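You operate a simulated robot arm through the tools that you are given. There is no shell and no other tool. Be economical: measure what you need, move in short steps, check, and stop when the job is done.

You are at the controls of a simulated two-armed robot. One attempt, no reset.

JOB
Plug in the control box, set the card's volts, power the camera up, level its horizon and switch off.
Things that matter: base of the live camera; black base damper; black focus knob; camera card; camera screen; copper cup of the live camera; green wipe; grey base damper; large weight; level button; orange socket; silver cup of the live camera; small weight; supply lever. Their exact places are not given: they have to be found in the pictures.

Only the result counts: the job must be done as asked and must still hold three seconds after the hand-in. Knocking over, shifting, dropping, spilling or breaking anything else fails it.

ROBOT AND FRAMES
Two 7-joint arms with two-finger parallel grippers on one trunk, on a base that drives. Base frame: it is fixed to the floor where the robot stands at the start and does not move with it; the origin is under the middle of the robot, x ahead of it, y to its left, z up; the surface under the hand at the start is at about z = 0.78. Readings come in m, rad, newtons and seconds.
The left shoulder is at the start at [0.023, 0.101, 1.396], the right one opposite. Places, roughly: base of the live camera [0.6, -0.6, 0.8]; black focus knob [0.4, -0.3, 0.8]; camera card [0.8, -0.4, 0.9]; camera screen [0.8, -0.2, 1]; copper cup of the live camera [0.6, -0.6, 1]; level button [0.4, -0.2, 0.8]; orange socket [0.6, -0.1, 0.8]; silver cup of the live camera [0.6, -0.6, 1]; supply lever [0.3, 0, 0.8]; transit lever [0.3, -0.1, 0.8]; white tilt knob [0.3, -0.4, 0.8]; yaw knob [0.3, -0.3, 0.8]; yellow volts knob [0.4, -0.4, 0.8]. Payload 2.4 kg a hand.
Tool frame (each hand has its own): the origin (TCP) lies between the finger pads and is the grasp point; the fingertips stand 0.024 m ahead of it; z points along the fingers, y is the line along which they close. The gripper opens to 0.068 m. The fingers are 0.017 m wide and 0.01 m thick; the gripper's body (0.04 by 0.07 m) begins 0.041 m behind the TCP.
Orientation is that of the tool frame in the base frame, as a unit quaternion [w, x, y, z]. With the fingers straight down and closing along the base's y, the tool's x points along the base's -x, its y along +y and its z along -z.

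CONTROLS
- The arms move only by the tool apply_moves. It takes "left_series", "right_series" or both (then of equal length, played together; a hand with none holds still); each is a list of rows, each a list of 2 entries, a list of its own where there are three numbers: the shift along the base's x, y, z in m, then the turn, a rotation vector about the base's x, y, z in rad. In form: [[[x, y, z], [ax, ay, az]], ...]. A call has 1 to 10 rows; each row is the pose to reach, as a shift and turn from the pose commanded when the call began. "left_gripper" and "right_gripper" are, for a hand that has rows, the opening, from 0 (shut) to 1 (fully open), set as the call begins (left out, the last holds). Each row takes 0.2 s and may step no farther than 0.05 m and 0.15 rad from the row before; otherwise, or with a gripper value out of range, the whole call is refused. Where a pose cannot be reached the arm comes as near as it can. A force on the tool above 40 N (or 10 N above the force at the start of the call, whichever is more), or a blocked arm, ends the call early, and 0.2 s more pass. The fingers move at their own pace (about 0.072 m/s each) and stop on an object; they squeeze with about 28 N. The grip force told is the motor's: it shows also when the fingers shut on nothing. Time passes only in rows, and 0.2 s behind the last, so rows that repeat a pose let the fingers close. It gives the time, the measured TCP pose, the force on the tool (base axes), the opening and the grip force at its end, in the units of the frame above (readings bear some noise), with the torque about the TCP (base axes, N m) and any sound that the robot's microphone picked up.
- Cameras (640 x 400 px; columns grow to the right, rows downward): "scene" is now at [0.0717, -0.0219, 1.518]; the picture's right is [-0.35, -0.94, -0.00], its down [-0.83, 0.31, -0.46] and it looks along [0.43, -0.16, -0.89] (base axes); focal length 289 px, centre (320, 200). "left" rides on the left gripper at [0.084, -0.011, -0.075] in its tool frame; the picture's right is [0.13, 0.99, 0.00], its down [-0.60, 0.08, -0.79] and it looks along [-0.79, 0.10, 0.61] (tool axes); focal length 251 px, centre (320, 200). "right" rides on the right gripper at [0.084, 0.011, -0.075] in its tool frame; the picture's right is [-0.13, 0.99, 0.00], its down [-0.60, -0.08, -0.79] and it looks along [-0.79, -0.10, 0.61] (tool axes); focal length 251 px, centre (320, 200).
- capture(camera): a new picture of that camera. No time passes.
- move_column(by): slides the trunk up (or, below 0, down) by that many m; the arms and the scene camera ride with it, the base frame stays. It gives what a move gives, with no picture.
- roll_base(legs): drives the robot by 1 to 6 legs, each [ahead, left, turn to the left] in m, m and rad, along the robot's own axes; the way and the turn of a leg run together, so that a leg with both is an arc; at most 1.5 m and 3.142 rad a leg. The arms and the cameras ride along, it lands a little off, and it stops where it bumps. It gives what a move gives.
- aim_head(pan, tilt): turns the head with the scene camera to pan (to the left, within 1.501 rad either way) and tilt (down, from -0.506 to 1.204), counted from straight ahead of the robot. It gives what a move gives.
- probe_pixels(camera, pixels): for up to 12 pixels [column, row] of the newest picture of that camera ("zoom" is the newest enlarged one), the place [x, y, z] in the base frame of the surface seen there, good to about 0.002 m. No time passes.
- zoom(camera, box): a new picture of the part [left, top, right, bottom] of that camera's present view, enlarged. No time passes.
- job_done(): hands the job in; it is judged then, once.

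Keep the steps short. Do not move on a guess: measure, check each grasp and each placing, and mend mistakes. In all there are 80 turns and 62 pictures (those below and enlarged ones count). Leave the grippers open and the arms clear of the work at the hand-in unless told otherwise, and finish with a single line.

The tools are called after "Emit:" by a JSON object that holds its "op" and its "data". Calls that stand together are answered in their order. apply_moves: Moves the arms, as the interface text tells. Its arguments: {"type":"object","properties":{"left_series":{"type":"array"},"left_gripper":{"type":"number"},"right_series":{"type":"array"},"right_gripper":{"type":"number"}},"required":[]} The other tools are called the same way: move_column (by) slides the trunk up or down; roll_base (legs) drives the base; aim_head (pan, tilt) turns the head that bears the scene camera; capture (camera) takes a picture; probe_pixels (camera, pixels) gives the place of the surface under pixels of a picture; zoom (camera, box) takes an enlarged picture of a part of a camera's view; job_done () hands the job in.

At the start:

```text
time_s: 0.0
left_tcp_pos: [0.2258, 0.0175, 1.0605]
left_tcp_rot: [0.001, 0.001, 1.0, 0.0]
left_contact_force: [0.7, 0.3, -0.1]
left_wrist_torque: [0.01, -0.01, 0.02]
left_gripper_width: 0.0682
left_finger_force: 0.1
right_tcp_pos: [0.3085, -0.3, 1.1493]
right_tcp_rot: [0.0, -0.001, 1.0, -0.001]
right_contact_force: [0.2, 0.4, 0.4]
right_wrist_torque: [0.01, -0.02, 0.02]
right_gripper_width: 0.068
right_finger_force: 0.0
trunk travel left (down, up): [-0.609, 0.241]
robot x, y, heading: [-0.0013, -0.0006, -0.007]
head pan, tilt: [-0.36, 1.091]
```

scene: 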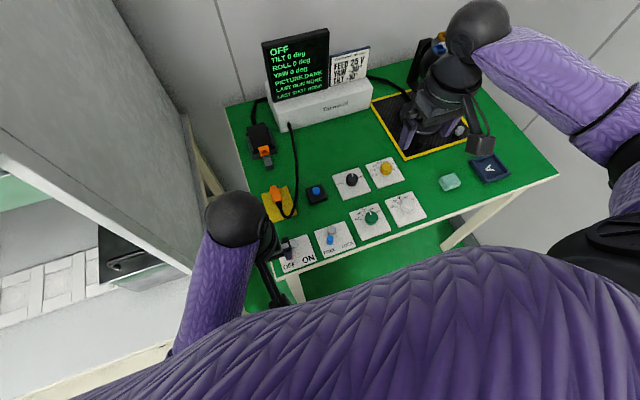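
right: 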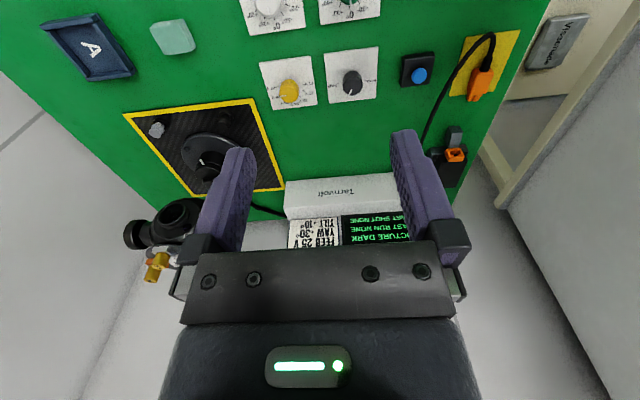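
left: 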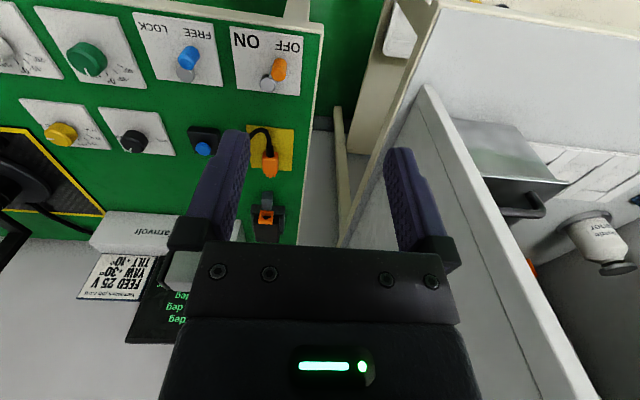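

I start by reading the card, the screen and the panel in enlarged views.

Emit:
{"op": "zoom", "data": {"camera": "scene", "box": [240, 20, 400, 120]}}

Emit:
{"op": "zoom", "data": {"camera": "scene", "box": [240, 120, 440, 280]}}

Emit:
{"op": "zoom", "data": {"camera": "right", "box": [230, 0, 530, 190]}}

Emit:
{"op": "zoom", "data": {"camera": "scene", "box": [370, 20, 530, 200]}}

```text
4.00 times, centred on (320, 70) of scene
```

zoom: 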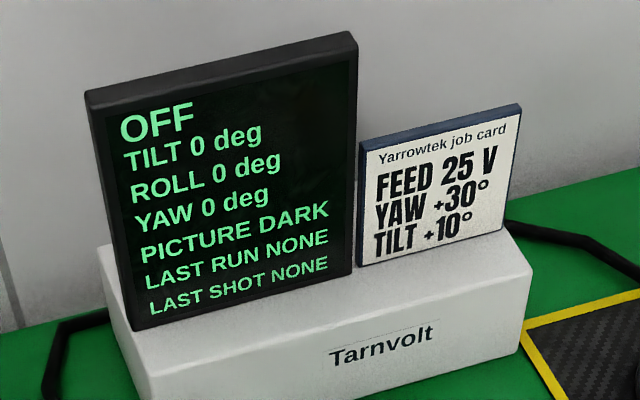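

```text
2.50 times, centred on (340, 200) of scene
```

zoom: 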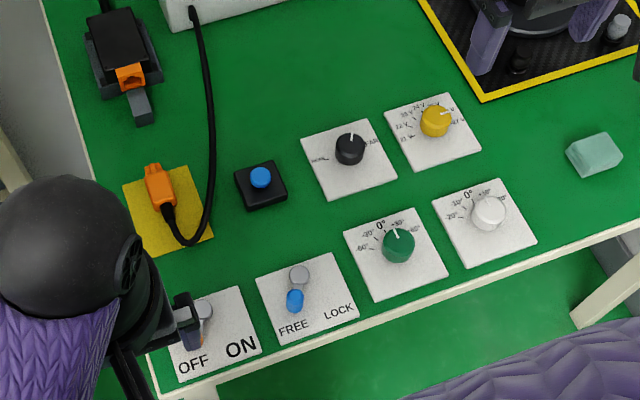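

```text
2.11 times, centred on (380, 95) of right
```

zoom: 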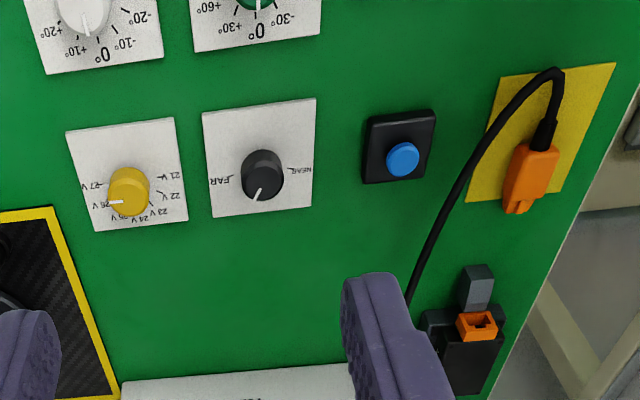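

```text
2.22 times, centred on (450, 110) of scene
```

zoom: 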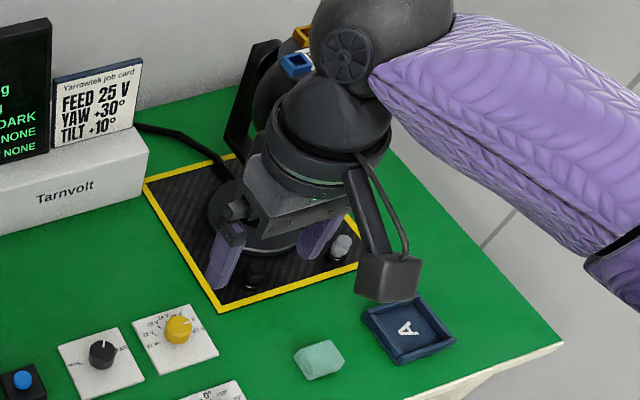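

The card says 25 V, the supply is OFF and the orange plug lies on a yellow mat beside its socket. I measure the main parts next.

Emit:
{"op": "probe_pixels", "data": {"camera": "right", "pixels": [[290, 92], [280, 102], [310, 100], [351, 80], [419, 75], [484, 85], [480, 95], [456, 155], [454, 132], [453, 175], [478, 65], [172, 37]]}}

Emit:
{"op": "capture", "data": {"camera": "left"}}

Emit:
{"op": "probe_pixels", "data": {"camera": "left", "pixels": [[278, 68], [266, 80], [292, 60], [188, 57], [184, 74], [204, 149], [269, 155], [270, 170], [268, 198], [266, 218], [266, 235], [300, 30]]}}

Emit:
{"op": "zoom", "data": {"camera": "left", "box": [200, 20, 320, 260]}}

```text
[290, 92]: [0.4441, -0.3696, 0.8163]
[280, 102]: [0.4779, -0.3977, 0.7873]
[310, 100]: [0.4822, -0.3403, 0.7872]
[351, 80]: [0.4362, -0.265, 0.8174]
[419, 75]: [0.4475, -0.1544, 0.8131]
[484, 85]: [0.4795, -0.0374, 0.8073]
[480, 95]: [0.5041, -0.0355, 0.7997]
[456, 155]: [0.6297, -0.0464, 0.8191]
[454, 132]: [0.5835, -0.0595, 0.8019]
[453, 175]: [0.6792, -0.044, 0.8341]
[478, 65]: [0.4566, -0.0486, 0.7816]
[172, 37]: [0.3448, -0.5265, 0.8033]
```

```text
54 pictures are left
```

left: 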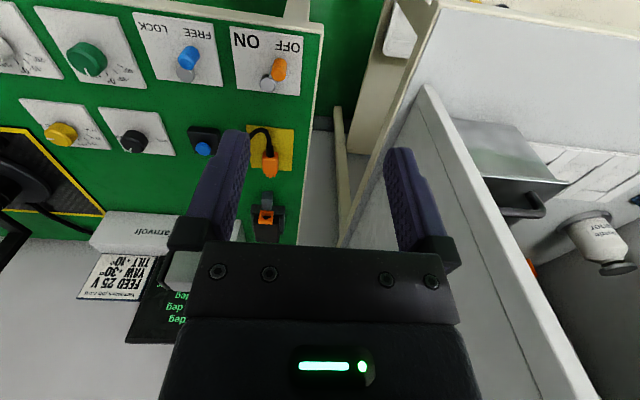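

```text
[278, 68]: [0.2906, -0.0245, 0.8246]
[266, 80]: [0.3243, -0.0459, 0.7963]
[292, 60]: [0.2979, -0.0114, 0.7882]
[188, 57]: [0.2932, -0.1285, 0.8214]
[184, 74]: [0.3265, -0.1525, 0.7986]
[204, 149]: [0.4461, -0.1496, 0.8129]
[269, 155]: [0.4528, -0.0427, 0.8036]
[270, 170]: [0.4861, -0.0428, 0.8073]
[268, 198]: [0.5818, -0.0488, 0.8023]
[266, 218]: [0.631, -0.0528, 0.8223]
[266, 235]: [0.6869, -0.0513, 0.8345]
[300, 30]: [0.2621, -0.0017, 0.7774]
```

```text
1.67 times, centred on (260, 140) of left
```

zoom: 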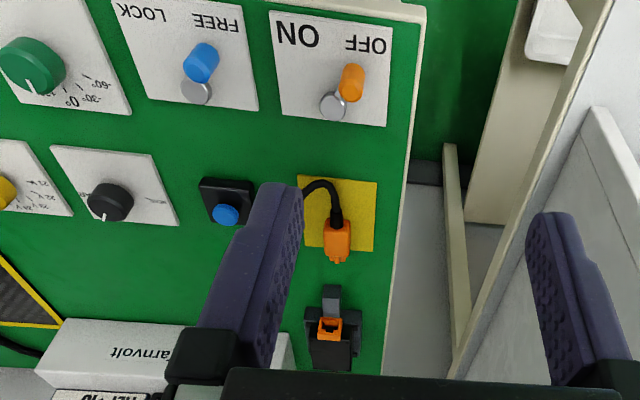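

I move the right hand back, left and up to uncover the camera, and raise the left hand too.

Emit:
{"op": "apply_moves", "data": {"right_series": [[[-0.03, 0.02, 0.03], [0, 0, 0]], [[-0.06, 0.04, 0.06], [0, 0, 0]], [[-0.09, 0.06, 0.09], [0, 0, 0]]], "left_series": [[[0, 0, 0.04], [0, 0, 0]], [[-0.02, 0.0, 0.08], [0, 0, 0]], [[-0.04, 0.0, 0.12], [0, 0, 0]]]}}

Emit:
{"op": "aim_head", "data": {"pan": -0.65, "tilt": 0.8}}

Emit:
{"op": "capture", "data": {"camera": "scene"}}

```text
time_s: 0.8
left_tcp_pos: [0.1839, 0.0193, 1.1799]
left_tcp_rot: [-0.001, 0.0, 1.0, 0.002]
left_contact_force: [-0.7, -1.2, -0.6]
left_wrist_torque: [0.01, -0.03, -0.02]
left_gripper_width: 0.068
left_finger_force: 0.1
right_tcp_pos: [0.2186, -0.2384, 1.2384]
right_tcp_rot: [0.0, 0.0, 1.0, 0.0]
right_contact_force: [-0.4, -0.3, -0.3]
right_wrist_torque: [-0.01, -0.02, 0.0]
right_gripper_width: 0.068
right_finger_force: 0.1
trunk travel left (down, up): [-0.609, 0.241]
robot x, y, heading: [0.0024, 0.0007, -0.001]
head pan, tilt: [-0.36, 1.091]
```

```text
time_s: 1.6
left_tcp_pos: [0.1864, 0.0182, 1.1783]
left_tcp_rot: [0.0, 0.0, 1.0, -0.001]
left_contact_force: [-0.2, 0.0, 0.1]
left_wrist_torque: [-0.01, 0.0, 0.01]
left_gripper_width: 0.0682
left_finger_force: 0.1
right_tcp_pos: [0.2206, -0.2395, 1.2388]
right_tcp_rot: [0.0, 0.001, 1.0, -0.002]
right_contact_force: [-0.3, 0.2, -0.7]
right_wrist_torque: [-0.03, 0.01, 0.01]
right_gripper_width: 0.0681
right_finger_force: 0.0
trunk travel left (down, up): [-0.609, 0.241]
robot x, y, heading: [-0.0001, 0.0023, -0.004]
head pan, tilt: [-0.649, 0.799]
```

```text
52 pictures are left
```

scene: 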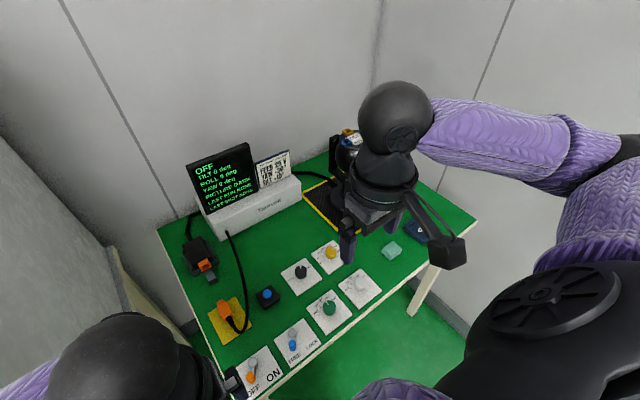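

The hand still hides the camera, so I swing the right hand over to look with its own camera.

Emit:
{"op": "apply_moves", "data": {"right_series": [[[0.0, -0.05, 0], [0, 0, 0]], [[0.0, -0.1, 0], [0, 0, 0]], [[0.0, -0.15, 0], [0, 0, 0]], [[0.0, -0.2, 0], [0, 0, 0]], [[0.0, -0.25, 0], [0, 0, 0]], [[0.0, -0.28, 0], [0, 0, 0]]]}}

Emit:
{"op": "capture", "data": {"camera": "right"}}

Emit:
{"op": "capture", "data": {"camera": "scene"}}

```text
time_s: 3.0
left_tcp_pos: [0.1863, 0.0173, 1.1779]
left_tcp_rot: [-0.001, 0.0, 1.0, -0.001]
left_contact_force: [0.8, 1.1, -0.4]
left_wrist_torque: [-0.01, 0.0, -0.01]
left_gripper_width: 0.068
left_finger_force: 0.1
right_tcp_pos: [0.2208, -0.5199, 1.2394]
right_tcp_rot: [0.0, -0.001, 1.0, -0.001]
right_contact_force: [0.4, -0.5, 0.5]
right_wrist_torque: [0.02, 0.02, 0.01]
right_gripper_width: 0.068
right_finger_force: 0.1
trunk travel left (down, up): [-0.609, 0.241]
robot x, y, heading: [-0.0004, 0.0017, 0.002]
head pan, tilt: [-0.649, 0.799]
```

```text
51 pictures are left
```

right: 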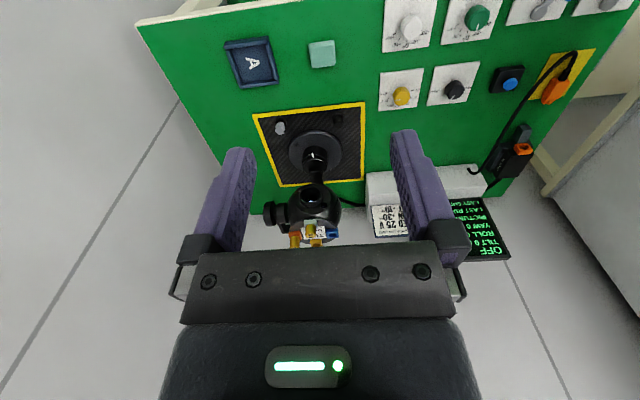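

```text
50 pictures are left
```

scene: 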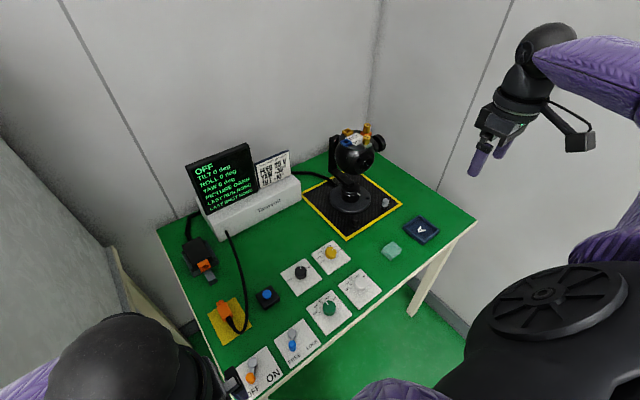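

Emit:
{"op": "zoom", "data": {"camera": "scene", "box": [296, 115, 416, 235]}}

Emit:
{"op": "zoom", "data": {"camera": "right", "box": [240, 90, 400, 260]}}

Emit:
{"op": "zoom", "data": {"camera": "scene", "box": [200, 230, 390, 390]}}

Emit:
{"op": "probe_pixels", "data": {"camera": "scene", "pixels": [[160, 232], [236, 397], [476, 221], [331, 155], [289, 338], [294, 358], [328, 306], [360, 285], [331, 253], [300, 271], [255, 360], [251, 376]]}}

```text
3.33 times, centred on (356, 175) of scene
```

zoom: 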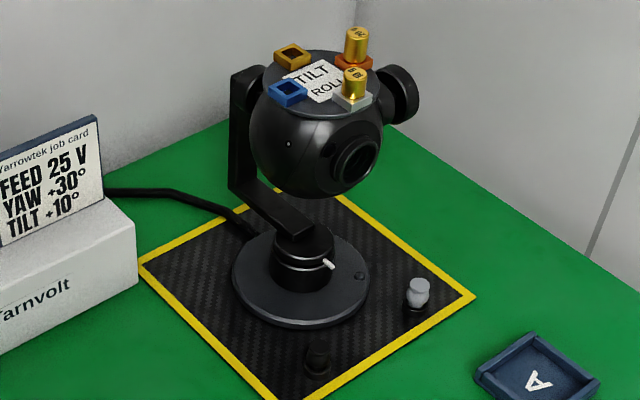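

```text
2.35 times, centred on (320, 175) of right
```

zoom: 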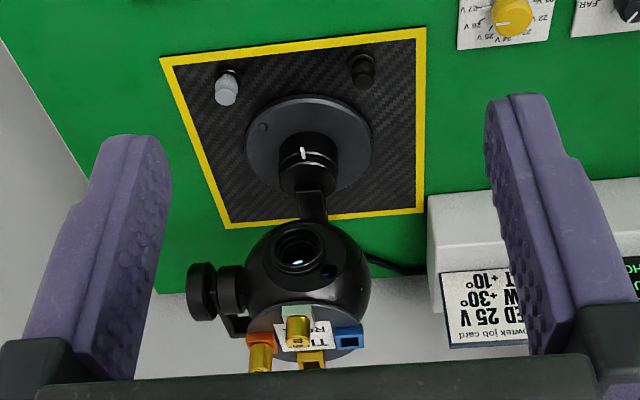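

```text
2.50 times, centred on (295, 310) of scene
```

zoom: 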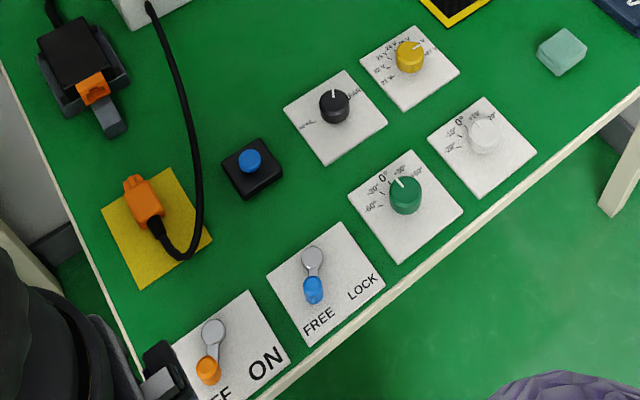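

```text
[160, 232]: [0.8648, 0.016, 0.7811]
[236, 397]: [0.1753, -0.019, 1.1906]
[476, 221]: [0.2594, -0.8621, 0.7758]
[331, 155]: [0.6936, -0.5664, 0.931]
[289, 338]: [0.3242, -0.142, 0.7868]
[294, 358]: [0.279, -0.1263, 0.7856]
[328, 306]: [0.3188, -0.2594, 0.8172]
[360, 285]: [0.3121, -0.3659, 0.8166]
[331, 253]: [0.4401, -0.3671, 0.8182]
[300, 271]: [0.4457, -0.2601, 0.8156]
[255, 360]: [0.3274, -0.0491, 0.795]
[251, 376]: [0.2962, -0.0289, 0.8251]
```

Everything is mapped now. The weights sit in the cups on the camera head. I lower the trunk to gain horizontal reach.

Emit:
{"op": "move_column", "data": {"by": -0.2}}

Emit:
{"op": "apply_moves", "data": {"right_series": [[[0.0, 0.05, 0], [0, 0, 0]], [[0.0, 0.1, 0], [0, 0, 0]], [[0.0, 0.15, 0], [0, 0, 0]], [[0.0, 0.2, 0], [0, 0, 0]], [[0.0, 0.25, 0], [0, 0, 0]], [[0.04, 0.28, 0], [0, 0, 0]], [[0.08, 0.31, 0], [0, 0, 0]], [[0.12, 0.34, 0], [0, 0, 0]], [[0.16, 0.37, 0], [0, 0, 0]]], "left_series": [[[0, 0, 0.03], [0, 0, 0]], [[-0.02, 0.02, 0.06], [0, 0, 0]], [[-0.04, 0.03, 0.09], [0, 0, 0]], [[-0.06, 0.05, 0.11], [0, 0, 0]], [[-0.06, 0.07, 0.11], [0, 0, 0]], [[-0.06, 0.07, 0.11], [0, 0, 0]], [[-0.06, 0.07, 0.11], [0, 0, 0]], [[-0.06, 0.07, 0.11], [0, 0, 0]], [[-0.06, 0.07, 0.11], [0, 0, 0]]]}}

Emit:
{"op": "capture", "data": {"camera": "right"}}

```text
time_s: 5.2
left_tcp_pos: [0.1855, 0.0178, 0.9807]
left_tcp_rot: [0.0, 0.0, 1.0, 0.0]
left_contact_force: [0.6, 0.0, -0.7]
left_wrist_torque: [0.0, 0.0, -0.01]
left_gripper_width: 0.068
left_finger_force: 0.0
right_tcp_pos: [0.2186, -0.5196, 1.0397]
right_tcp_rot: [0.0, 0.0, 1.0, -0.001]
right_contact_force: [0.5, 0.0, -0.5]
right_wrist_torque: [-0.01, 0.0, -0.02]
right_gripper_width: 0.0679
right_finger_force: 0.1
trunk travel left (down, up): [-0.409, 0.441]
robot x, y, heading: [0.0007, -0.0001, -0.0]
head pan, tilt: [-0.649, 0.799]
```

```text
time_s: 5.7
left_tcp_pos: [0.1833, 0.0271, 1.0251]
left_tcp_rot: [0.012, -0.016, 1.0, 0.004]
left_contact_force: [2.0, 0.8, 0.0]
left_wrist_torque: [-0.11, 0.07, -0.14]
left_gripper_width: 0.0681
left_finger_force: 0.0
left hand out of reach, approached as far as the arm can: row 2
right_tcp_pos: [0.2185, -0.4473, 1.0385]
right_tcp_rot: [0.0, -0.001, 1.0, 0.001]
right_contact_force: [-0.9, 0.1, -0.3]
right_wrist_torque: [-0.05, 0.0, 0.01]
right_gripper_width: 0.0678
right_finger_force: 0.0
trunk travel left (down, up): [-0.409, 0.441]
robot x, y, heading: [-0.0034, 0.0011, 0.003]
head pan, tilt: [-0.649, 0.799]
stopped in row 2 (left hand): the force on the tool passed its limit at 140 N (the readings are from after the stop); the commanded pose is now the measured one
```

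```text
46 pictures are left
```

right: 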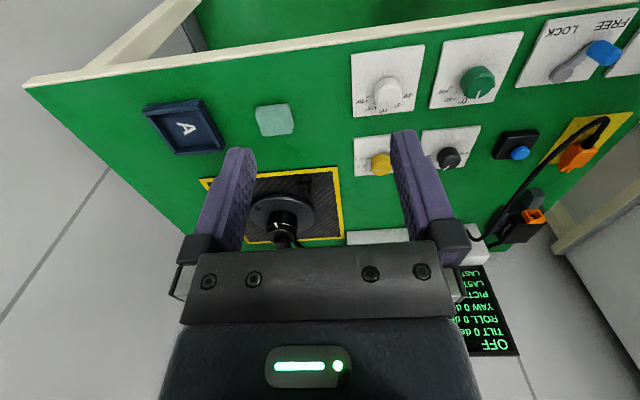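

The left arm hit a limit near the body. I check the scene view to see where it stands.

Emit:
{"op": "aim_head", "data": {"pan": -0.1, "tilt": 0.9}}

Emit:
{"op": "capture", "data": {"camera": "scene"}}

```text
time_s: 6.7
left_tcp_pos: [0.1849, 0.0266, 1.0262]
left_tcp_rot: [0.011, -0.015, 1.0, 0.004]
left_contact_force: [1.2, 0.9, -1.1]
left_wrist_torque: [0.01, 0.05, 0.01]
left_gripper_width: 0.068
left_finger_force: 0.1
right_tcp_pos: [0.2184, -0.4473, 1.0388]
right_tcp_rot: [-0.001, 0.0, 1.0, -0.001]
right_contact_force: [0.3, -0.2, 0.6]
right_wrist_torque: [0.03, -0.02, -0.02]
right_gripper_width: 0.0681
right_finger_force: 0.0
trunk travel left (down, up): [-0.409, 0.441]
robot x, y, heading: [-0.0012, -0.0025, 0.002]
head pan, tilt: [-0.099, 0.901]
```

```text
45 pictures are left
```

scene: 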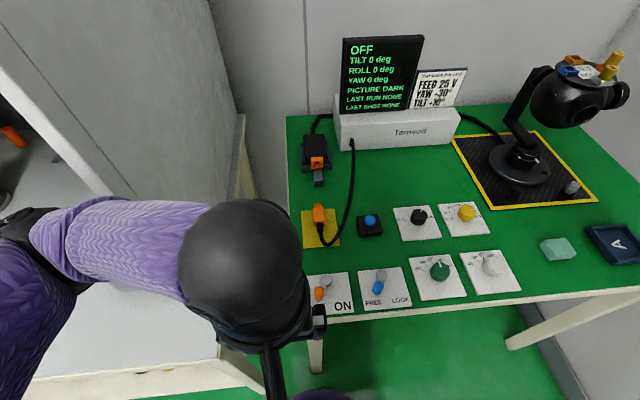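

Emit:
{"op": "probe_pixels", "data": {"camera": "scene", "pixels": [[240, 120], [235, 30], [110, 180], [150, 100], [60, 120], [220, 330], [240, 180], [319, 215], [316, 206], [319, 162], [318, 182], [313, 140]]}}

Emit:
{"op": "zoom", "data": {"camera": "scene", "box": [285, 125, 405, 245]}}

```text
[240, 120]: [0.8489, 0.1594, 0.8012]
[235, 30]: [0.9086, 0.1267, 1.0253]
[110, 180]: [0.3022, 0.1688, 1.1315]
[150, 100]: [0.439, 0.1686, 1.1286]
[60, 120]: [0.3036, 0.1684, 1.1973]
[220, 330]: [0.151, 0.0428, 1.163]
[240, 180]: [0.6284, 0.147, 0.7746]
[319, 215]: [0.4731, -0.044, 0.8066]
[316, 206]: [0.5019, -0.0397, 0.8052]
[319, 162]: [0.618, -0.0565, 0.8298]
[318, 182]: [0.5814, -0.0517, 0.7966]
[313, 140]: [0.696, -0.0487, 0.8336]
```

```text
3.33 times, centred on (345, 185) of scene
```

zoom: 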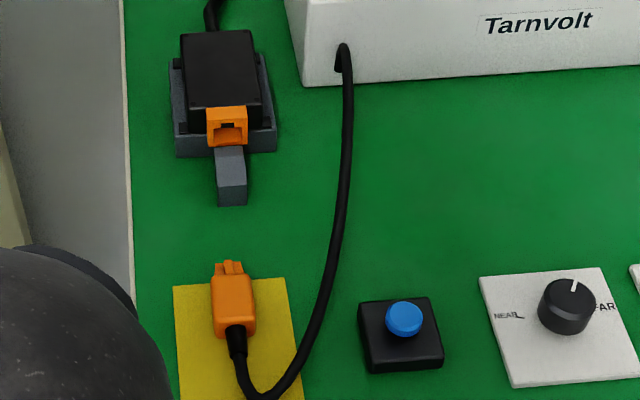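

The panel is at y≈0.17. I shift the base to the right so the left arm can work the plug and lever without its elbow near that panel.

Emit:
{"op": "roll_base", "data": {"legs": [[0, -0.22, 0]]}}

Emit:
{"op": "apply_moves", "data": {"left_series": [[[0.04, 0.02, 0], [0, 0, 0]], [[0.08, 0.04, 0], [0, 0, 0]], [[0.12, 0.06, 0.0], [0, 0, 0]], [[0.16, 0.09, 0.0], [0, 0, 0]], [[0.2, 0.12, 0.0], [0, 0, 0]]]}}

Emit:
{"op": "capture", "data": {"camera": "left"}}

```text
time_s: 8.4
left_tcp_pos: [0.1845, -0.1938, 1.0239]
left_tcp_rot: [0.011, -0.016, 1.0, 0.004]
left_contact_force: [2.2, -0.7, -0.2]
left_wrist_torque: [0.06, 0.17, 0.15]
left_gripper_width: 0.0679
left_finger_force: 0.1
right_tcp_pos: [0.2191, -0.6687, 1.0384]
right_tcp_rot: [0.0, 0.0, 1.0, 0.0]
right_contact_force: [-0.1, 0.5, -0.1]
right_wrist_torque: [0.0, 0.02, -0.01]
right_gripper_width: 0.068
right_finger_force: 0.0
trunk travel left (down, up): [-0.409, 0.441]
robot x, y, heading: [0.0018, -0.2203, -0.006]
head pan, tilt: [-0.099, 0.901]
```

```text
time_s: 9.6
left_tcp_pos: [0.3844, -0.0719, 1.0231]
left_tcp_rot: [0.012, -0.016, 1.0, 0.004]
left_contact_force: [-0.3, 1.2, 0.7]
left_wrist_torque: [0.01, 0.05, 0.01]
left_gripper_width: 0.0678
left_finger_force: 0.1
right_tcp_pos: [0.2205, -0.6673, 1.0374]
right_tcp_rot: [0.0, 0.0, 1.0, -0.002]
right_contact_force: [-0.3, 0.1, -0.4]
right_wrist_torque: [0.0, 0.01, 0.0]
right_gripper_width: 0.0679
right_finger_force: 0.0
trunk travel left (down, up): [-0.409, 0.441]
robot x, y, heading: [0.002, -0.2186, 0.0]
head pan, tilt: [-0.099, 0.901]
```

```text
43 pictures are left
```

left: 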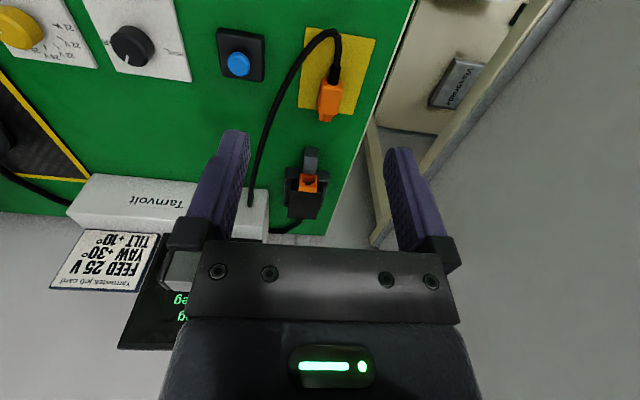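

Emit:
{"op": "zoom", "data": {"camera": "left", "box": [260, 20, 400, 240]}}

Emit:
{"op": "probe_pixels", "data": {"camera": "left", "pixels": [[322, 85], [341, 87], [331, 82], [319, 112], [339, 114], [328, 105], [320, 121], [332, 122], [303, 181], [313, 182], [309, 150], [309, 165]]}}

```text
1.82 times, centred on (330, 130) of left
```

zoom: 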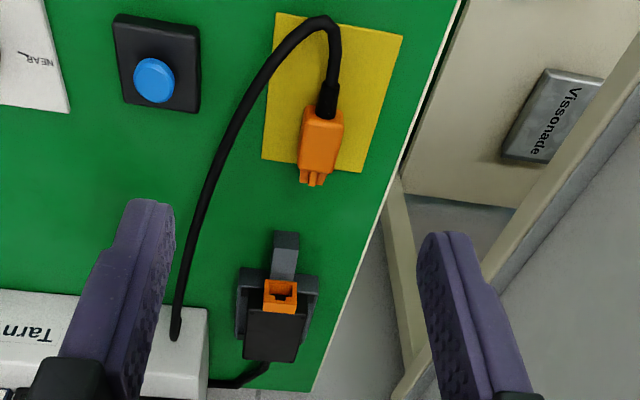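

```text
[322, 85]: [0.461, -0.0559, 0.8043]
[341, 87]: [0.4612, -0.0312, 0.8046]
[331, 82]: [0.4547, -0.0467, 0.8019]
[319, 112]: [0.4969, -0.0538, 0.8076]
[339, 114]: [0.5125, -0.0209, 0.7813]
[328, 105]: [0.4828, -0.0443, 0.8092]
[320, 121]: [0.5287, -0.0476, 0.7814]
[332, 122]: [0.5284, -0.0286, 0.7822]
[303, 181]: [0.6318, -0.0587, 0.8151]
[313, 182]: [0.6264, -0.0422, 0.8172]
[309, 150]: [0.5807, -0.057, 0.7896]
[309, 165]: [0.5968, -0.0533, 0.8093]
```

The plug body is centred near (0.48, −0.043) with its top at z 0.808. I go above it, straighten the tool and check.

Emit:
{"op": "apply_moves", "data": {"left_gripper": 0.75, "left_series": [[[0.03, 0.01, -0.03], [-0.004, 0.012, -0.016]], [[0.06, 0.02, -0.06], [-0.008, 0.024, -0.032]], [[0.09, 0.029, -0.09], [-0.008, 0.024, -0.032]], [[0.0956, 0.029, -0.12], [-0.008, 0.024, -0.032]], [[0.0956, 0.029, -0.145], [-0.008, 0.024, -0.032]], [[0.0956, 0.029, -0.163], [-0.008, 0.024, -0.032]]]}}

Emit:
{"op": "capture", "data": {"camera": "left"}}

Emit:
{"op": "capture", "data": {"camera": "scene"}}

```text
time_s: 11.0
left_tcp_pos: [0.4668, -0.0435, 0.8646]
left_tcp_rot: [0.0, 0.0, 1.0, 0.0]
left_contact_force: [0.7, -0.9, -0.6]
left_wrist_torque: [0.03, -0.01, 0.03]
left_gripper_width: 0.0511
left_finger_force: 0.1
left hand out of reach, approached as far as the arm can: row 5, 6
right_tcp_pos: [0.2194, -0.6672, 1.0387]
right_tcp_rot: [0.0, 0.0, 1.0, -0.001]
right_contact_force: [-1.0, -0.5, -0.4]
right_wrist_torque: [0.01, 0.02, -0.06]
right_gripper_width: 0.0681
right_finger_force: 0.0
trunk travel left (down, up): [-0.409, 0.441]
robot x, y, heading: [-0.0017, -0.2199, 0.001]
head pan, tilt: [-0.099, 0.901]
```

```text
41 pictures are left
```

left: 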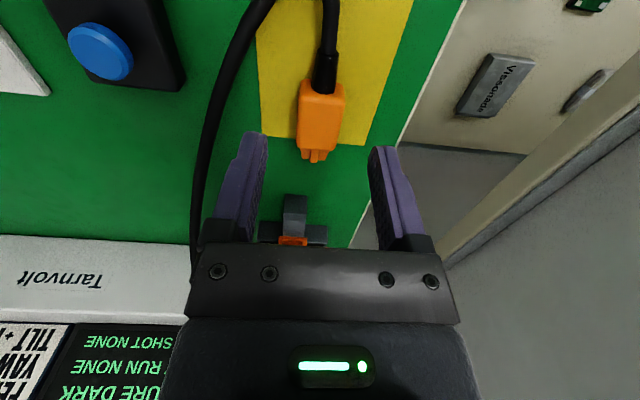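

```text
40 pictures are left
```

scene: 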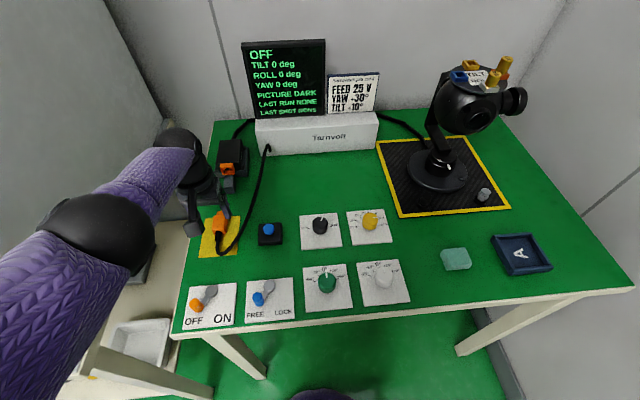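

The arm is stretched out at this trunk height. I raise the hand, then lower the trunk by 0.15 m.

Emit:
{"op": "apply_moves", "data": {"left_series": [[[0, 0, 0.04], [0, 0, 0]], [[0, 0, 0.08], [0, 0, 0]], [[0, 0, 0.12], [0, 0, 0]], [[0, 0, 0.15], [0, 0, 0]]], "right_series": [[[0, 0, 0.03], [0, 0, 0]], [[0, 0, 0.06], [0, 0, 0]], [[0, 0, 0.09], [0, 0, 0]], [[0, 0, 0.1], [0, 0, 0]]]}}

Emit:
{"op": "move_column", "data": {"by": -0.15}}

Emit:
{"op": "apply_moves", "data": {"left_series": [[[0.013, 0, 0], [0, 0, 0]], [[0.013, 0, -0.02], [0, 0, 0]]]}}

Emit:
{"op": "capture", "data": {"camera": "left"}}

```text
time_s: 12.0
left_tcp_pos: [0.4674, -0.0446, 1.0141]
left_tcp_rot: [0.0, 0.0, 1.0, 0.0]
left_contact_force: [-0.2, 0.6, 0.9]
left_wrist_torque: [0.02, -0.01, -0.01]
left_gripper_width: 0.0511
left_finger_force: 0.0
right_tcp_pos: [0.2185, -0.6672, 1.1397]
right_tcp_rot: [0.0, 0.0, 1.0, -0.001]
right_contact_force: [0.0, 0.3, 0.8]
right_wrist_torque: [0.03, 0.01, 0.01]
right_gripper_width: 0.0681
right_finger_force: 0.2
trunk travel left (down, up): [-0.409, 0.441]
robot x, y, heading: [0.0014, -0.2203, -0.004]
head pan, tilt: [-0.099, 0.901]
```

```text
time_s: 13.7
left_tcp_pos: [0.4677, -0.044, 0.8641]
left_tcp_rot: [-0.001, 0.001, 1.0, -0.001]
left_contact_force: [-0.7, -0.9, 0.4]
left_wrist_torque: [0.04, 0.01, 0.04]
left_gripper_width: 0.0509
left_finger_force: 0.0
right_tcp_pos: [0.2185, -0.6671, 0.9894]
right_tcp_rot: [0.0, 0.0, 1.0, 0.0]
right_contact_force: [2.2, -0.2, -0.2]
right_wrist_torque: [-0.02, 0.02, -0.01]
right_gripper_width: 0.0679
right_finger_force: 0.0
trunk travel left (down, up): [-0.259, 0.591]
robot x, y, heading: [0.0013, -0.2213, -0.0]
head pan, tilt: [-0.099, 0.901]
```

```text
time_s: 14.3
left_tcp_pos: [0.4791, -0.0447, 0.8431]
left_tcp_rot: [-0.001, 0.0, 1.0, -0.001]
left_contact_force: [-0.3, 0.4, -0.5]
left_wrist_torque: [0.01, 0.01, -0.02]
left_gripper_width: 0.0509
left_finger_force: 0.1
right_tcp_pos: [0.2187, -0.6675, 0.9892]
right_tcp_rot: [0.0, 0.0, 1.0, -0.001]
right_contact_force: [-0.1, 0.0, 0.3]
right_wrist_torque: [-0.02, 0.01, 0.04]
right_gripper_width: 0.068
right_finger_force: 0.0
trunk travel left (down, up): [-0.259, 0.591]
robot x, y, heading: [-0.0006, -0.2174, 0.001]
head pan, tilt: [-0.099, 0.901]
```

```text
39 pictures are left
```

left: 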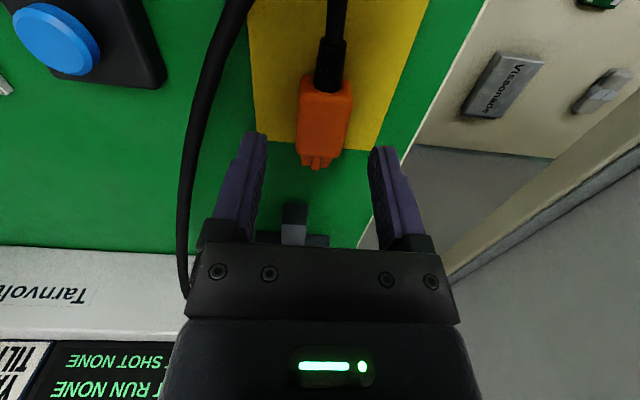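

The plug sits midway between the fingers. I descend and close on it.

Emit:
{"op": "apply_moves", "data": {"left_series": [[[0, 0.001, -0.018], [0, 0, 0]], [[0, 0.001, -0.034], [0, 0, 0]], [[0, 0.001, -0.034], [0, 0, 0]]]}}

Emit:
{"op": "apply_moves", "data": {"left_gripper": 0.0, "left_series": [[[0, 0, 0], [0, 0, 0]], [[0, 0, 0], [0, 0, 0]], [[0, 0, 0], [0, 0, 0]]]}}

Emit:
{"op": "apply_moves", "data": {"left_series": [[[0, 0, 0.03], [0, 0, 0]], [[0, 0, 0.05], [0, 0, 0]], [[0, 0, 0.05], [0, 0, 0]]]}}

Emit:
{"op": "capture", "data": {"camera": "left"}}

Emit:
{"op": "capture", "data": {"camera": "scene"}}

```text
time_s: 15.1
left_tcp_pos: [0.4795, -0.0429, 0.8085]
left_tcp_rot: [-0.002, 0.001, 1.0, -0.001]
left_contact_force: [0.1, -0.1, -0.7]
left_wrist_torque: [0.0, 0.0, -0.03]
left_gripper_width: 0.0508
left_finger_force: 0.0
right_tcp_pos: [0.2189, -0.6685, 0.9895]
right_tcp_rot: [-0.001, -0.001, 1.0, -0.001]
right_contact_force: [0.3, 0.0, -0.5]
right_wrist_torque: [-0.03, -0.01, 0.04]
right_gripper_width: 0.0681
right_finger_force: 0.1
trunk travel left (down, up): [-0.259, 0.591]
robot x, y, heading: [0.0011, -0.2222, 0.001]
head pan, tilt: [-0.099, 0.901]
```

```text
time_s: 15.9
left_tcp_pos: [0.479, -0.0428, 0.8095]
left_tcp_rot: [0.0, 0.001, 1.0, 0.0]
left_contact_force: [0.2, -0.5, -0.1]
left_wrist_torque: [0.03, 0.0, -0.03]
left_gripper_width: 0.0275
left_finger_force: 28.2
right_tcp_pos: [0.2182, -0.6681, 0.9885]
right_tcp_rot: [0.0, 0.0, 1.0, -0.001]
right_contact_force: [0.5, -0.1, -0.4]
right_wrist_torque: [0.02, 0.0, -0.03]
right_gripper_width: 0.0679
right_finger_force: 0.0
trunk travel left (down, up): [-0.259, 0.591]
robot x, y, heading: [0.0008, -0.218, 0.0]
head pan, tilt: [-0.099, 0.901]
```

```text
time_s: 16.7
left_tcp_pos: [0.4804, -0.0425, 0.8596]
left_tcp_rot: [0.0, 0.001, 1.0, -0.001]
left_contact_force: [-0.7, -1.0, 0.2]
left_wrist_torque: [0.04, -0.02, -0.01]
left_gripper_width: 0.0
left_finger_force: 23.1
right_tcp_pos: [0.2187, -0.667, 0.9888]
right_tcp_rot: [0.0, 0.0, 1.0, -0.001]
right_contact_force: [-0.2, 0.3, -0.1]
right_wrist_torque: [0.0, 0.0, 0.02]
right_gripper_width: 0.0677
right_finger_force: 0.0
trunk travel left (down, up): [-0.259, 0.591]
robot x, y, heading: [-0.0009, -0.2197, 0.003]
head pan, tilt: [-0.099, 0.901]
```

```text
38 pictures are left
```

left: 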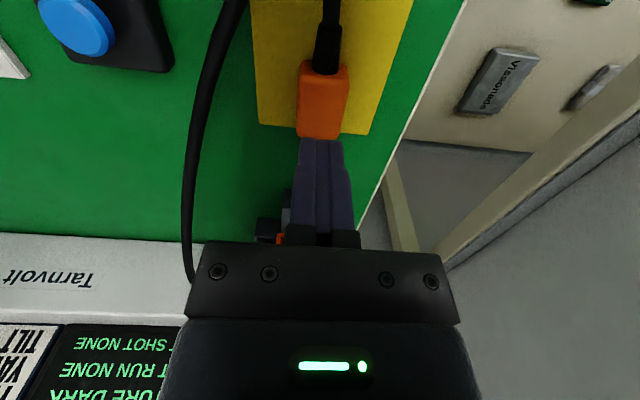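

```text
37 pictures are left
```

scene: 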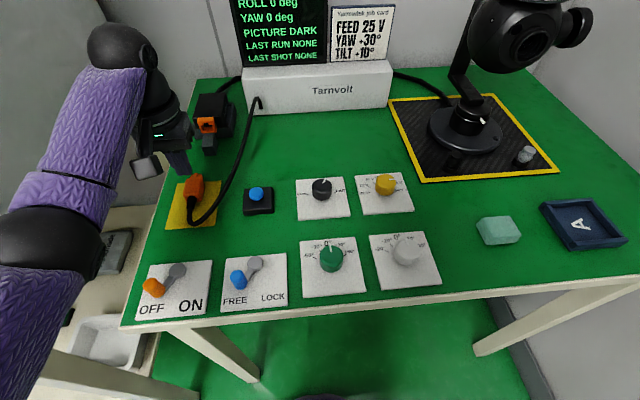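

The fingers slipped off the plug. I measure whether it moved and look at it closely.

Emit:
{"op": "zoom", "data": {"camera": "scene", "box": [160, 80, 280, 240]}}

Emit:
{"op": "probe_pixels", "data": {"camera": "zoom", "pixels": [[300, 235], [345, 235], [320, 250], [290, 265], [335, 270], [340, 210], [380, 100], [350, 110], [405, 110], [380, 160], [375, 130], [290, 300]]}}

```text
2.50 times, centred on (220, 160) of scene
```

zoom: 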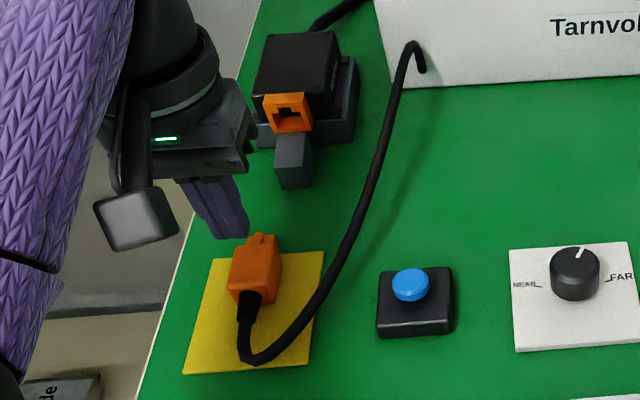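

```text
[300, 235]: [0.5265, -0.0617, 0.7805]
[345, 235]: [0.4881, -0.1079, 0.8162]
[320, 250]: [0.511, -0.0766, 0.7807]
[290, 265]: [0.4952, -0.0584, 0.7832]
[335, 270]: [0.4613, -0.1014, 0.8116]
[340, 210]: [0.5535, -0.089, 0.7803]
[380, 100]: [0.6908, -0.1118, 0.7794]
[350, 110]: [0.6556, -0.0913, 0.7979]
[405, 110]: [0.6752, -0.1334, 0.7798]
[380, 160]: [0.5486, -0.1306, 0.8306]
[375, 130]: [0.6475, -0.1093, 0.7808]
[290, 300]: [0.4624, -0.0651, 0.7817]
```

Emit:
{"op": "probe_pixels", "data": {"camera": "zoom", "pixels": [[240, 245], [275, 250], [232, 280], [268, 285], [262, 238], [255, 262], [245, 310], [270, 97], [285, 115], [308, 100], [294, 145], [284, 98]]}}

```text
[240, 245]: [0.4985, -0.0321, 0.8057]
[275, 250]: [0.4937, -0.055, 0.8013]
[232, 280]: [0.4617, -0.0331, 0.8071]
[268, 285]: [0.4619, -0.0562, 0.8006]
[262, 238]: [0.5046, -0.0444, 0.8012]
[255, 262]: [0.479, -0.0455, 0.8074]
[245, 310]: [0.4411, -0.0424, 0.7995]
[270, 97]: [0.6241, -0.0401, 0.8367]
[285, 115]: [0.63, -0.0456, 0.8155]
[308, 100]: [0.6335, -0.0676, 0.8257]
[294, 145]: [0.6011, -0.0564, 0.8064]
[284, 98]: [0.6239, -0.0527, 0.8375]
```

The plug hasn't moved. I grip again slightly lower and lift slowly, watching the force.

Emit:
{"op": "apply_moves", "data": {"left_gripper": 0.75, "left_series": [[[0, -0.001, 0], [0, 0, 0]], [[0, -0.001, 0], [0, 0, 0]], [[0, -0.0015, -0.02], [0, 0, 0]], [[0, -0.0015, -0.045], [0, 0, 0]], [[0, -0.0015, -0.0545], [0, 0, 0]], [[0, -0.0015, -0.0545], [0, 0, 0]]]}}

Emit:
{"op": "apply_moves", "data": {"left_gripper": 0.0, "left_series": [[[0, 0, 0], [0, 0, 0]], [[0, 0, 0], [0, 0, 0]], [[0, 0, 0], [0, 0, 0]], [[0, 0, 0], [0, 0, 0]]]}}

Emit:
{"op": "apply_moves", "data": {"left_series": [[[0, 0, 0.002], [0, 0, 0]], [[0, 0, 0.004], [0, 0, 0]], [[0, 0, 0.006], [0, 0, 0]], [[0, 0, 0.008], [0, 0, 0]]]}}

Emit:
{"op": "capture", "data": {"camera": "left"}}

```text
time_s: 18.1
left_tcp_pos: [0.4797, -0.0443, 0.8068]
left_tcp_rot: [0.001, 0.001, 1.0, 0.0]
left_contact_force: [3.1, 1.5, 23.5]
left_wrist_torque: [0.59, 0.14, -0.05]
left_gripper_width: 0.0516
left_finger_force: 0.0
right_tcp_pos: [0.218, -0.6677, 0.9901]
right_tcp_rot: [0.001, 0.001, 1.0, 0.0]
right_contact_force: [0.4, 0.5, -0.1]
right_wrist_torque: [0.0, 0.02, -0.03]
right_gripper_width: 0.068
right_finger_force: 0.0
trunk travel left (down, up): [-0.259, 0.591]
robot x, y, heading: [-0.0022, -0.2182, -0.0]
head pan, tilt: [-0.099, 0.901]
```

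```text
time_s: 19.2
left_tcp_pos: [0.4791, -0.0426, 0.8062]
left_tcp_rot: [0.002, -0.001, 1.0, 0.0]
left_contact_force: [-8.9, -0.6, 16.8]
left_wrist_torque: [0.19, 0.33, 0.1]
left_gripper_width: 0.0274
left_finger_force: 28.3
right_tcp_pos: [0.2182, -0.6679, 0.9888]
right_tcp_rot: [0.0, -0.001, 1.0, -0.001]
right_contact_force: [-1.2, -0.3, -0.4]
right_wrist_torque: [-0.01, 0.0, 0.02]
right_gripper_width: 0.068
right_finger_force: 0.0
trunk travel left (down, up): [-0.259, 0.591]
robot x, y, heading: [0.0006, -0.2253, -0.004]
head pan, tilt: [-0.099, 0.901]
stopped in row 4 (left hand): the force on the tool passed its limit at 40 N (the readings are from after the stop); the commanded pose is now the measured one
```

```text
time_s: 20.2
left_tcp_pos: [0.4794, -0.0428, 0.8123]
left_tcp_rot: [0.0, 0.0, 1.0, -0.001]
left_contact_force: [0.3, 0.0, -0.6]
left_wrist_torque: [-0.03, 0.04, -0.02]
left_gripper_width: 0.0277
left_finger_force: 27.9
right_tcp_pos: [0.2189, -0.6675, 0.9898]
right_tcp_rot: [0.0, 0.0, 1.0, 0.0]
right_contact_force: [0.3, -0.9, 0.3]
right_wrist_torque: [0.0, 0.01, 0.01]
right_gripper_width: 0.0681
right_finger_force: 0.1
trunk travel left (down, up): [-0.259, 0.591]
robot x, y, heading: [0.0, -0.2191, 0.004]
head pan, tilt: [-0.099, 0.901]
```

```text
35 pictures are left
```

left: 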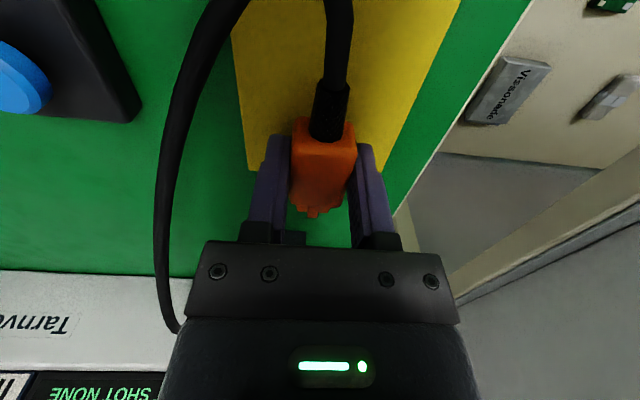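

Emit:
{"op": "apply_moves", "data": {"left_series": [[[0, 0, 0.003], [0, 0, 0]], [[0, 0, 0.006], [0, 0, 0]], [[0, 0, 0.009], [0, 0, 0]], [[0, 0, 0.012], [0, 0, 0]], [[0, 0, 0.015], [0, 0, 0]], [[0, 0, 0.018], [0, 0, 0]]]}}

Emit:
{"op": "zoom", "data": {"camera": "scene", "box": [150, 80, 280, 240]}}

```text
time_s: 21.6
left_tcp_pos: [0.4809, -0.0423, 0.8309]
left_tcp_rot: [0.0, 0.0, 1.0, 0.0]
left_contact_force: [-0.9, -0.6, -0.7]
left_wrist_torque: [0.0, -0.02, 0.0]
left_gripper_width: 0.0275
left_finger_force: 28.6
right_tcp_pos: [0.2199, -0.6679, 0.9891]
right_tcp_rot: [-0.001, 0.0, 1.0, 0.0]
right_contact_force: [-0.2, -0.4, 0.3]
right_wrist_torque: [-0.01, 0.0, 0.01]
right_gripper_width: 0.068
right_finger_force: 0.1
trunk travel left (down, up): [-0.259, 0.591]
robot x, y, heading: [-0.0005, -0.2191, -0.003]
head pan, tilt: [-0.099, 0.901]
```

```text
2.50 times, centred on (215, 160) of scene
```

zoom: 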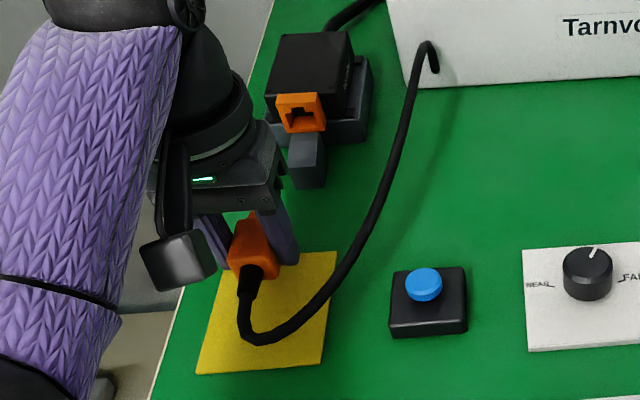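

Emit:
{"op": "probe_pixels", "data": {"camera": "zoom", "pixels": [[252, 218], [238, 245], [270, 250], [255, 235], [300, 90], [278, 95], [325, 95], [302, 115], [282, 128], [322, 130], [302, 128], [305, 150]]}}

Emit:
{"op": "zoom", "data": {"camera": "scene", "box": [190, 80, 245, 165]}}

```text
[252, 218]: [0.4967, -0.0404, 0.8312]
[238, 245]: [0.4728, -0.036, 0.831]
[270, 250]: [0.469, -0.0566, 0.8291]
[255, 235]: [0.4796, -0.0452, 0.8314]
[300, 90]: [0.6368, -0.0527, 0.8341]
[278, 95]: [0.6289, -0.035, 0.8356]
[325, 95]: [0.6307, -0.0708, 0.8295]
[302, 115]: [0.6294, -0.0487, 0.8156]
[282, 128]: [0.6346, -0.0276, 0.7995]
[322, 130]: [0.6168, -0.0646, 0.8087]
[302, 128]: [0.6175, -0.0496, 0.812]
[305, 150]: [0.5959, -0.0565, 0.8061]
```

```text
4.71 times, centred on (218, 122) of scene
```

zoom: 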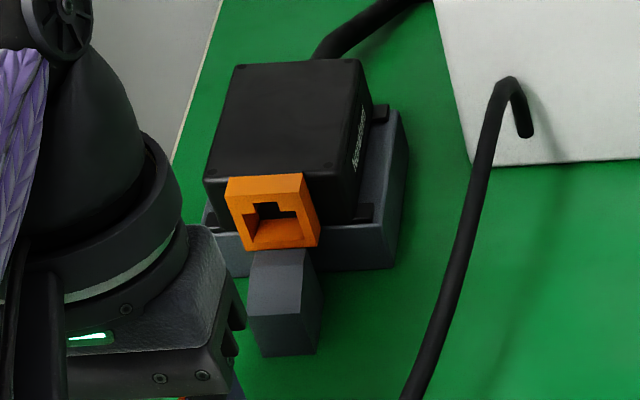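

Emit:
{"op": "probe_pixels", "data": {"camera": "zoom", "pixels": [[232, 185], [300, 180], [265, 190], [248, 242], [315, 240], [280, 243], [240, 215], [308, 215], [280, 255], [280, 300], [285, 320], [275, 232]]}}

Emit:
{"op": "zoom", "data": {"camera": "left", "box": [230, 100, 410, 260]}}

```text
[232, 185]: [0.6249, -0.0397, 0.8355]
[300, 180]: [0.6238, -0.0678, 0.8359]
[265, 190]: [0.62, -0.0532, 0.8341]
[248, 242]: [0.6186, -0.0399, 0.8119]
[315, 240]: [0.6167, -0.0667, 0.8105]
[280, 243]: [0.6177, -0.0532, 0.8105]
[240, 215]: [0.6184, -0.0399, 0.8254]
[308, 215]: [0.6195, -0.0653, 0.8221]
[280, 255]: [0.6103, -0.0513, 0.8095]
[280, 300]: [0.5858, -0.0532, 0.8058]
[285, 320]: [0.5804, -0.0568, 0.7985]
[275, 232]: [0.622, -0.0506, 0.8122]
```

```text
2.50 times, centred on (320, 180) of left
```

zoom: 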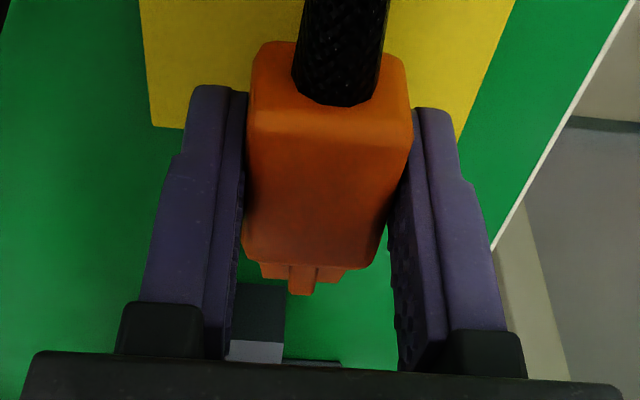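

The plug is held with its top level with the TCP. The socket face is at x 0.618, y −0.053, z centre 0.823. I line the plug up in front of it.

Emit:
{"op": "apply_moves", "data": {"left_series": [[[0, -0.0107, 0.005], [0, 0, 0]], [[0.03, -0.0107, 0.005], [0, 0, 0]], [[0.06, -0.0107, 0.005], [0, 0, 0]], [[0.085, -0.0107, 0.005], [0, 0, 0]], [[0.085, -0.0107, 0.005], [0, 0, 0]]]}}

Emit:
{"op": "zoom", "data": {"camera": "scene", "box": [170, 80, 250, 185]}}

Emit:
{"op": "zoom", "data": {"camera": "left", "box": [230, 100, 410, 260]}}

```text
time_s: 22.8
left_tcp_pos: [0.5153, -0.0518, 0.8377]
left_tcp_rot: [0.001, 0.0, 1.0, 0.0]
left_contact_force: [-0.3, 0.0, -0.1]
left_wrist_torque: [-0.02, -0.03, -0.01]
left_gripper_width: 0.027
left_finger_force: 27.8
left hand out of reach, approached as far as the arm can: row 3, 4, 5
right_tcp_pos: [0.2193, -0.6659, 0.9886]
right_tcp_rot: [-0.001, -0.001, 1.0, -0.001]
right_contact_force: [-0.9, 0.8, 0.3]
right_wrist_torque: [0.02, 0.0, 0.01]
right_gripper_width: 0.0679
right_finger_force: 0.0
trunk travel left (down, up): [-0.259, 0.591]
robot x, y, heading: [0.004, -0.2188, 0.002]
head pan, tilt: [-0.099, 0.901]
```

```text
3.81 times, centred on (210, 132) of scene
```

zoom: 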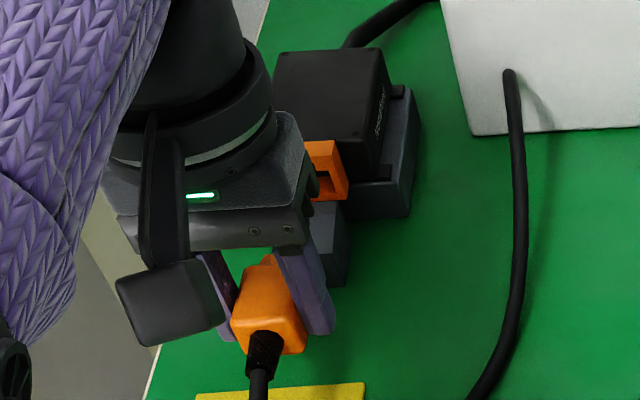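

```text
2.50 times, centred on (320, 180) of left
```

zoom: 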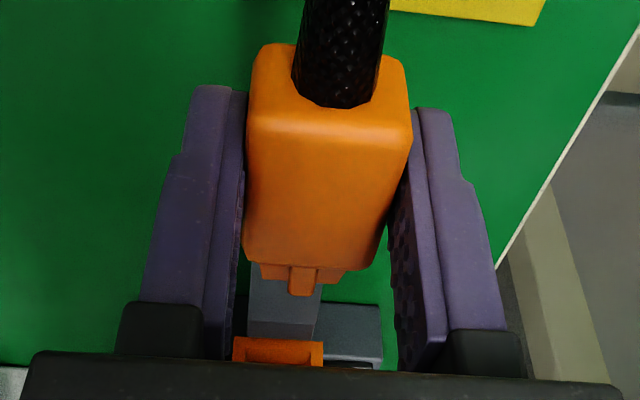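

The arm is at full stretch, so the base must come closer. I look down to check clearance to the table edge.

Emit:
{"op": "aim_head", "data": {"pan": 0.0, "tilt": 1.2}}

Emit:
{"op": "capture", "data": {"camera": "scene"}}

Emit:
{"op": "probe_pixels", "data": {"camera": "scene", "pixels": [[320, 395], [320, 380], [320, 360], [320, 340], [320, 320], [280, 390], [360, 390], [320, 300], [420, 340], [220, 340], [480, 340], [320, 280]]}}

```text
time_s: 23.6
left_tcp_pos: [0.5159, -0.0518, 0.8372]
left_tcp_rot: [0.0, -0.001, 1.0, -0.001]
left_contact_force: [-0.8, 0.9, -0.1]
left_wrist_torque: [0.02, -0.03, -0.01]
left_gripper_width: 0.0272
left_finger_force: 28.8
right_tcp_pos: [0.2191, -0.667, 0.9894]
right_tcp_rot: [0.0, 0.0, 1.0, 0.0]
right_contact_force: [-0.1, 1.0, 0.8]
right_wrist_torque: [0.0, 0.01, 0.01]
right_gripper_width: 0.068
right_finger_force: 0.0
trunk travel left (down, up): [-0.259, 0.591]
robot x, y, heading: [-0.0032, -0.2211, 0.001]
head pan, tilt: [0.0, 1.201]
```

```text
29 pictures are left
```

scene: 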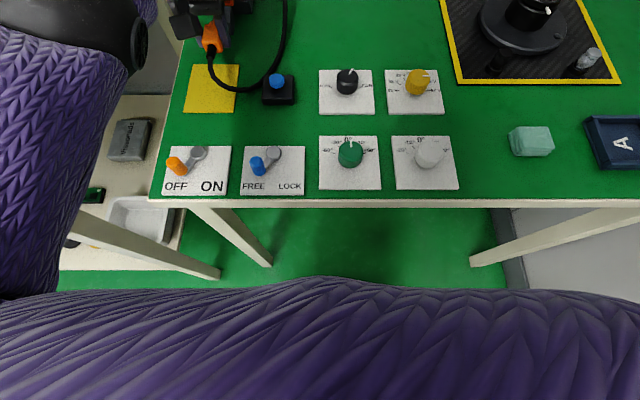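

```text
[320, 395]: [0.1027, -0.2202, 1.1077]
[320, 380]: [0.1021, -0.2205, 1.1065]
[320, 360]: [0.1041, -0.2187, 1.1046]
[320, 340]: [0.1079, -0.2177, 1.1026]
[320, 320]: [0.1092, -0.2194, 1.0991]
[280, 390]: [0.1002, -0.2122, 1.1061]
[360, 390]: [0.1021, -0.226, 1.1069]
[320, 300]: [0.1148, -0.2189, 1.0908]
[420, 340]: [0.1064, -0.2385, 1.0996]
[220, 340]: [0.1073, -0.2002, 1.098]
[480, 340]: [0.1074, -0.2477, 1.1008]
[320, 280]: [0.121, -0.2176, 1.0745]
```

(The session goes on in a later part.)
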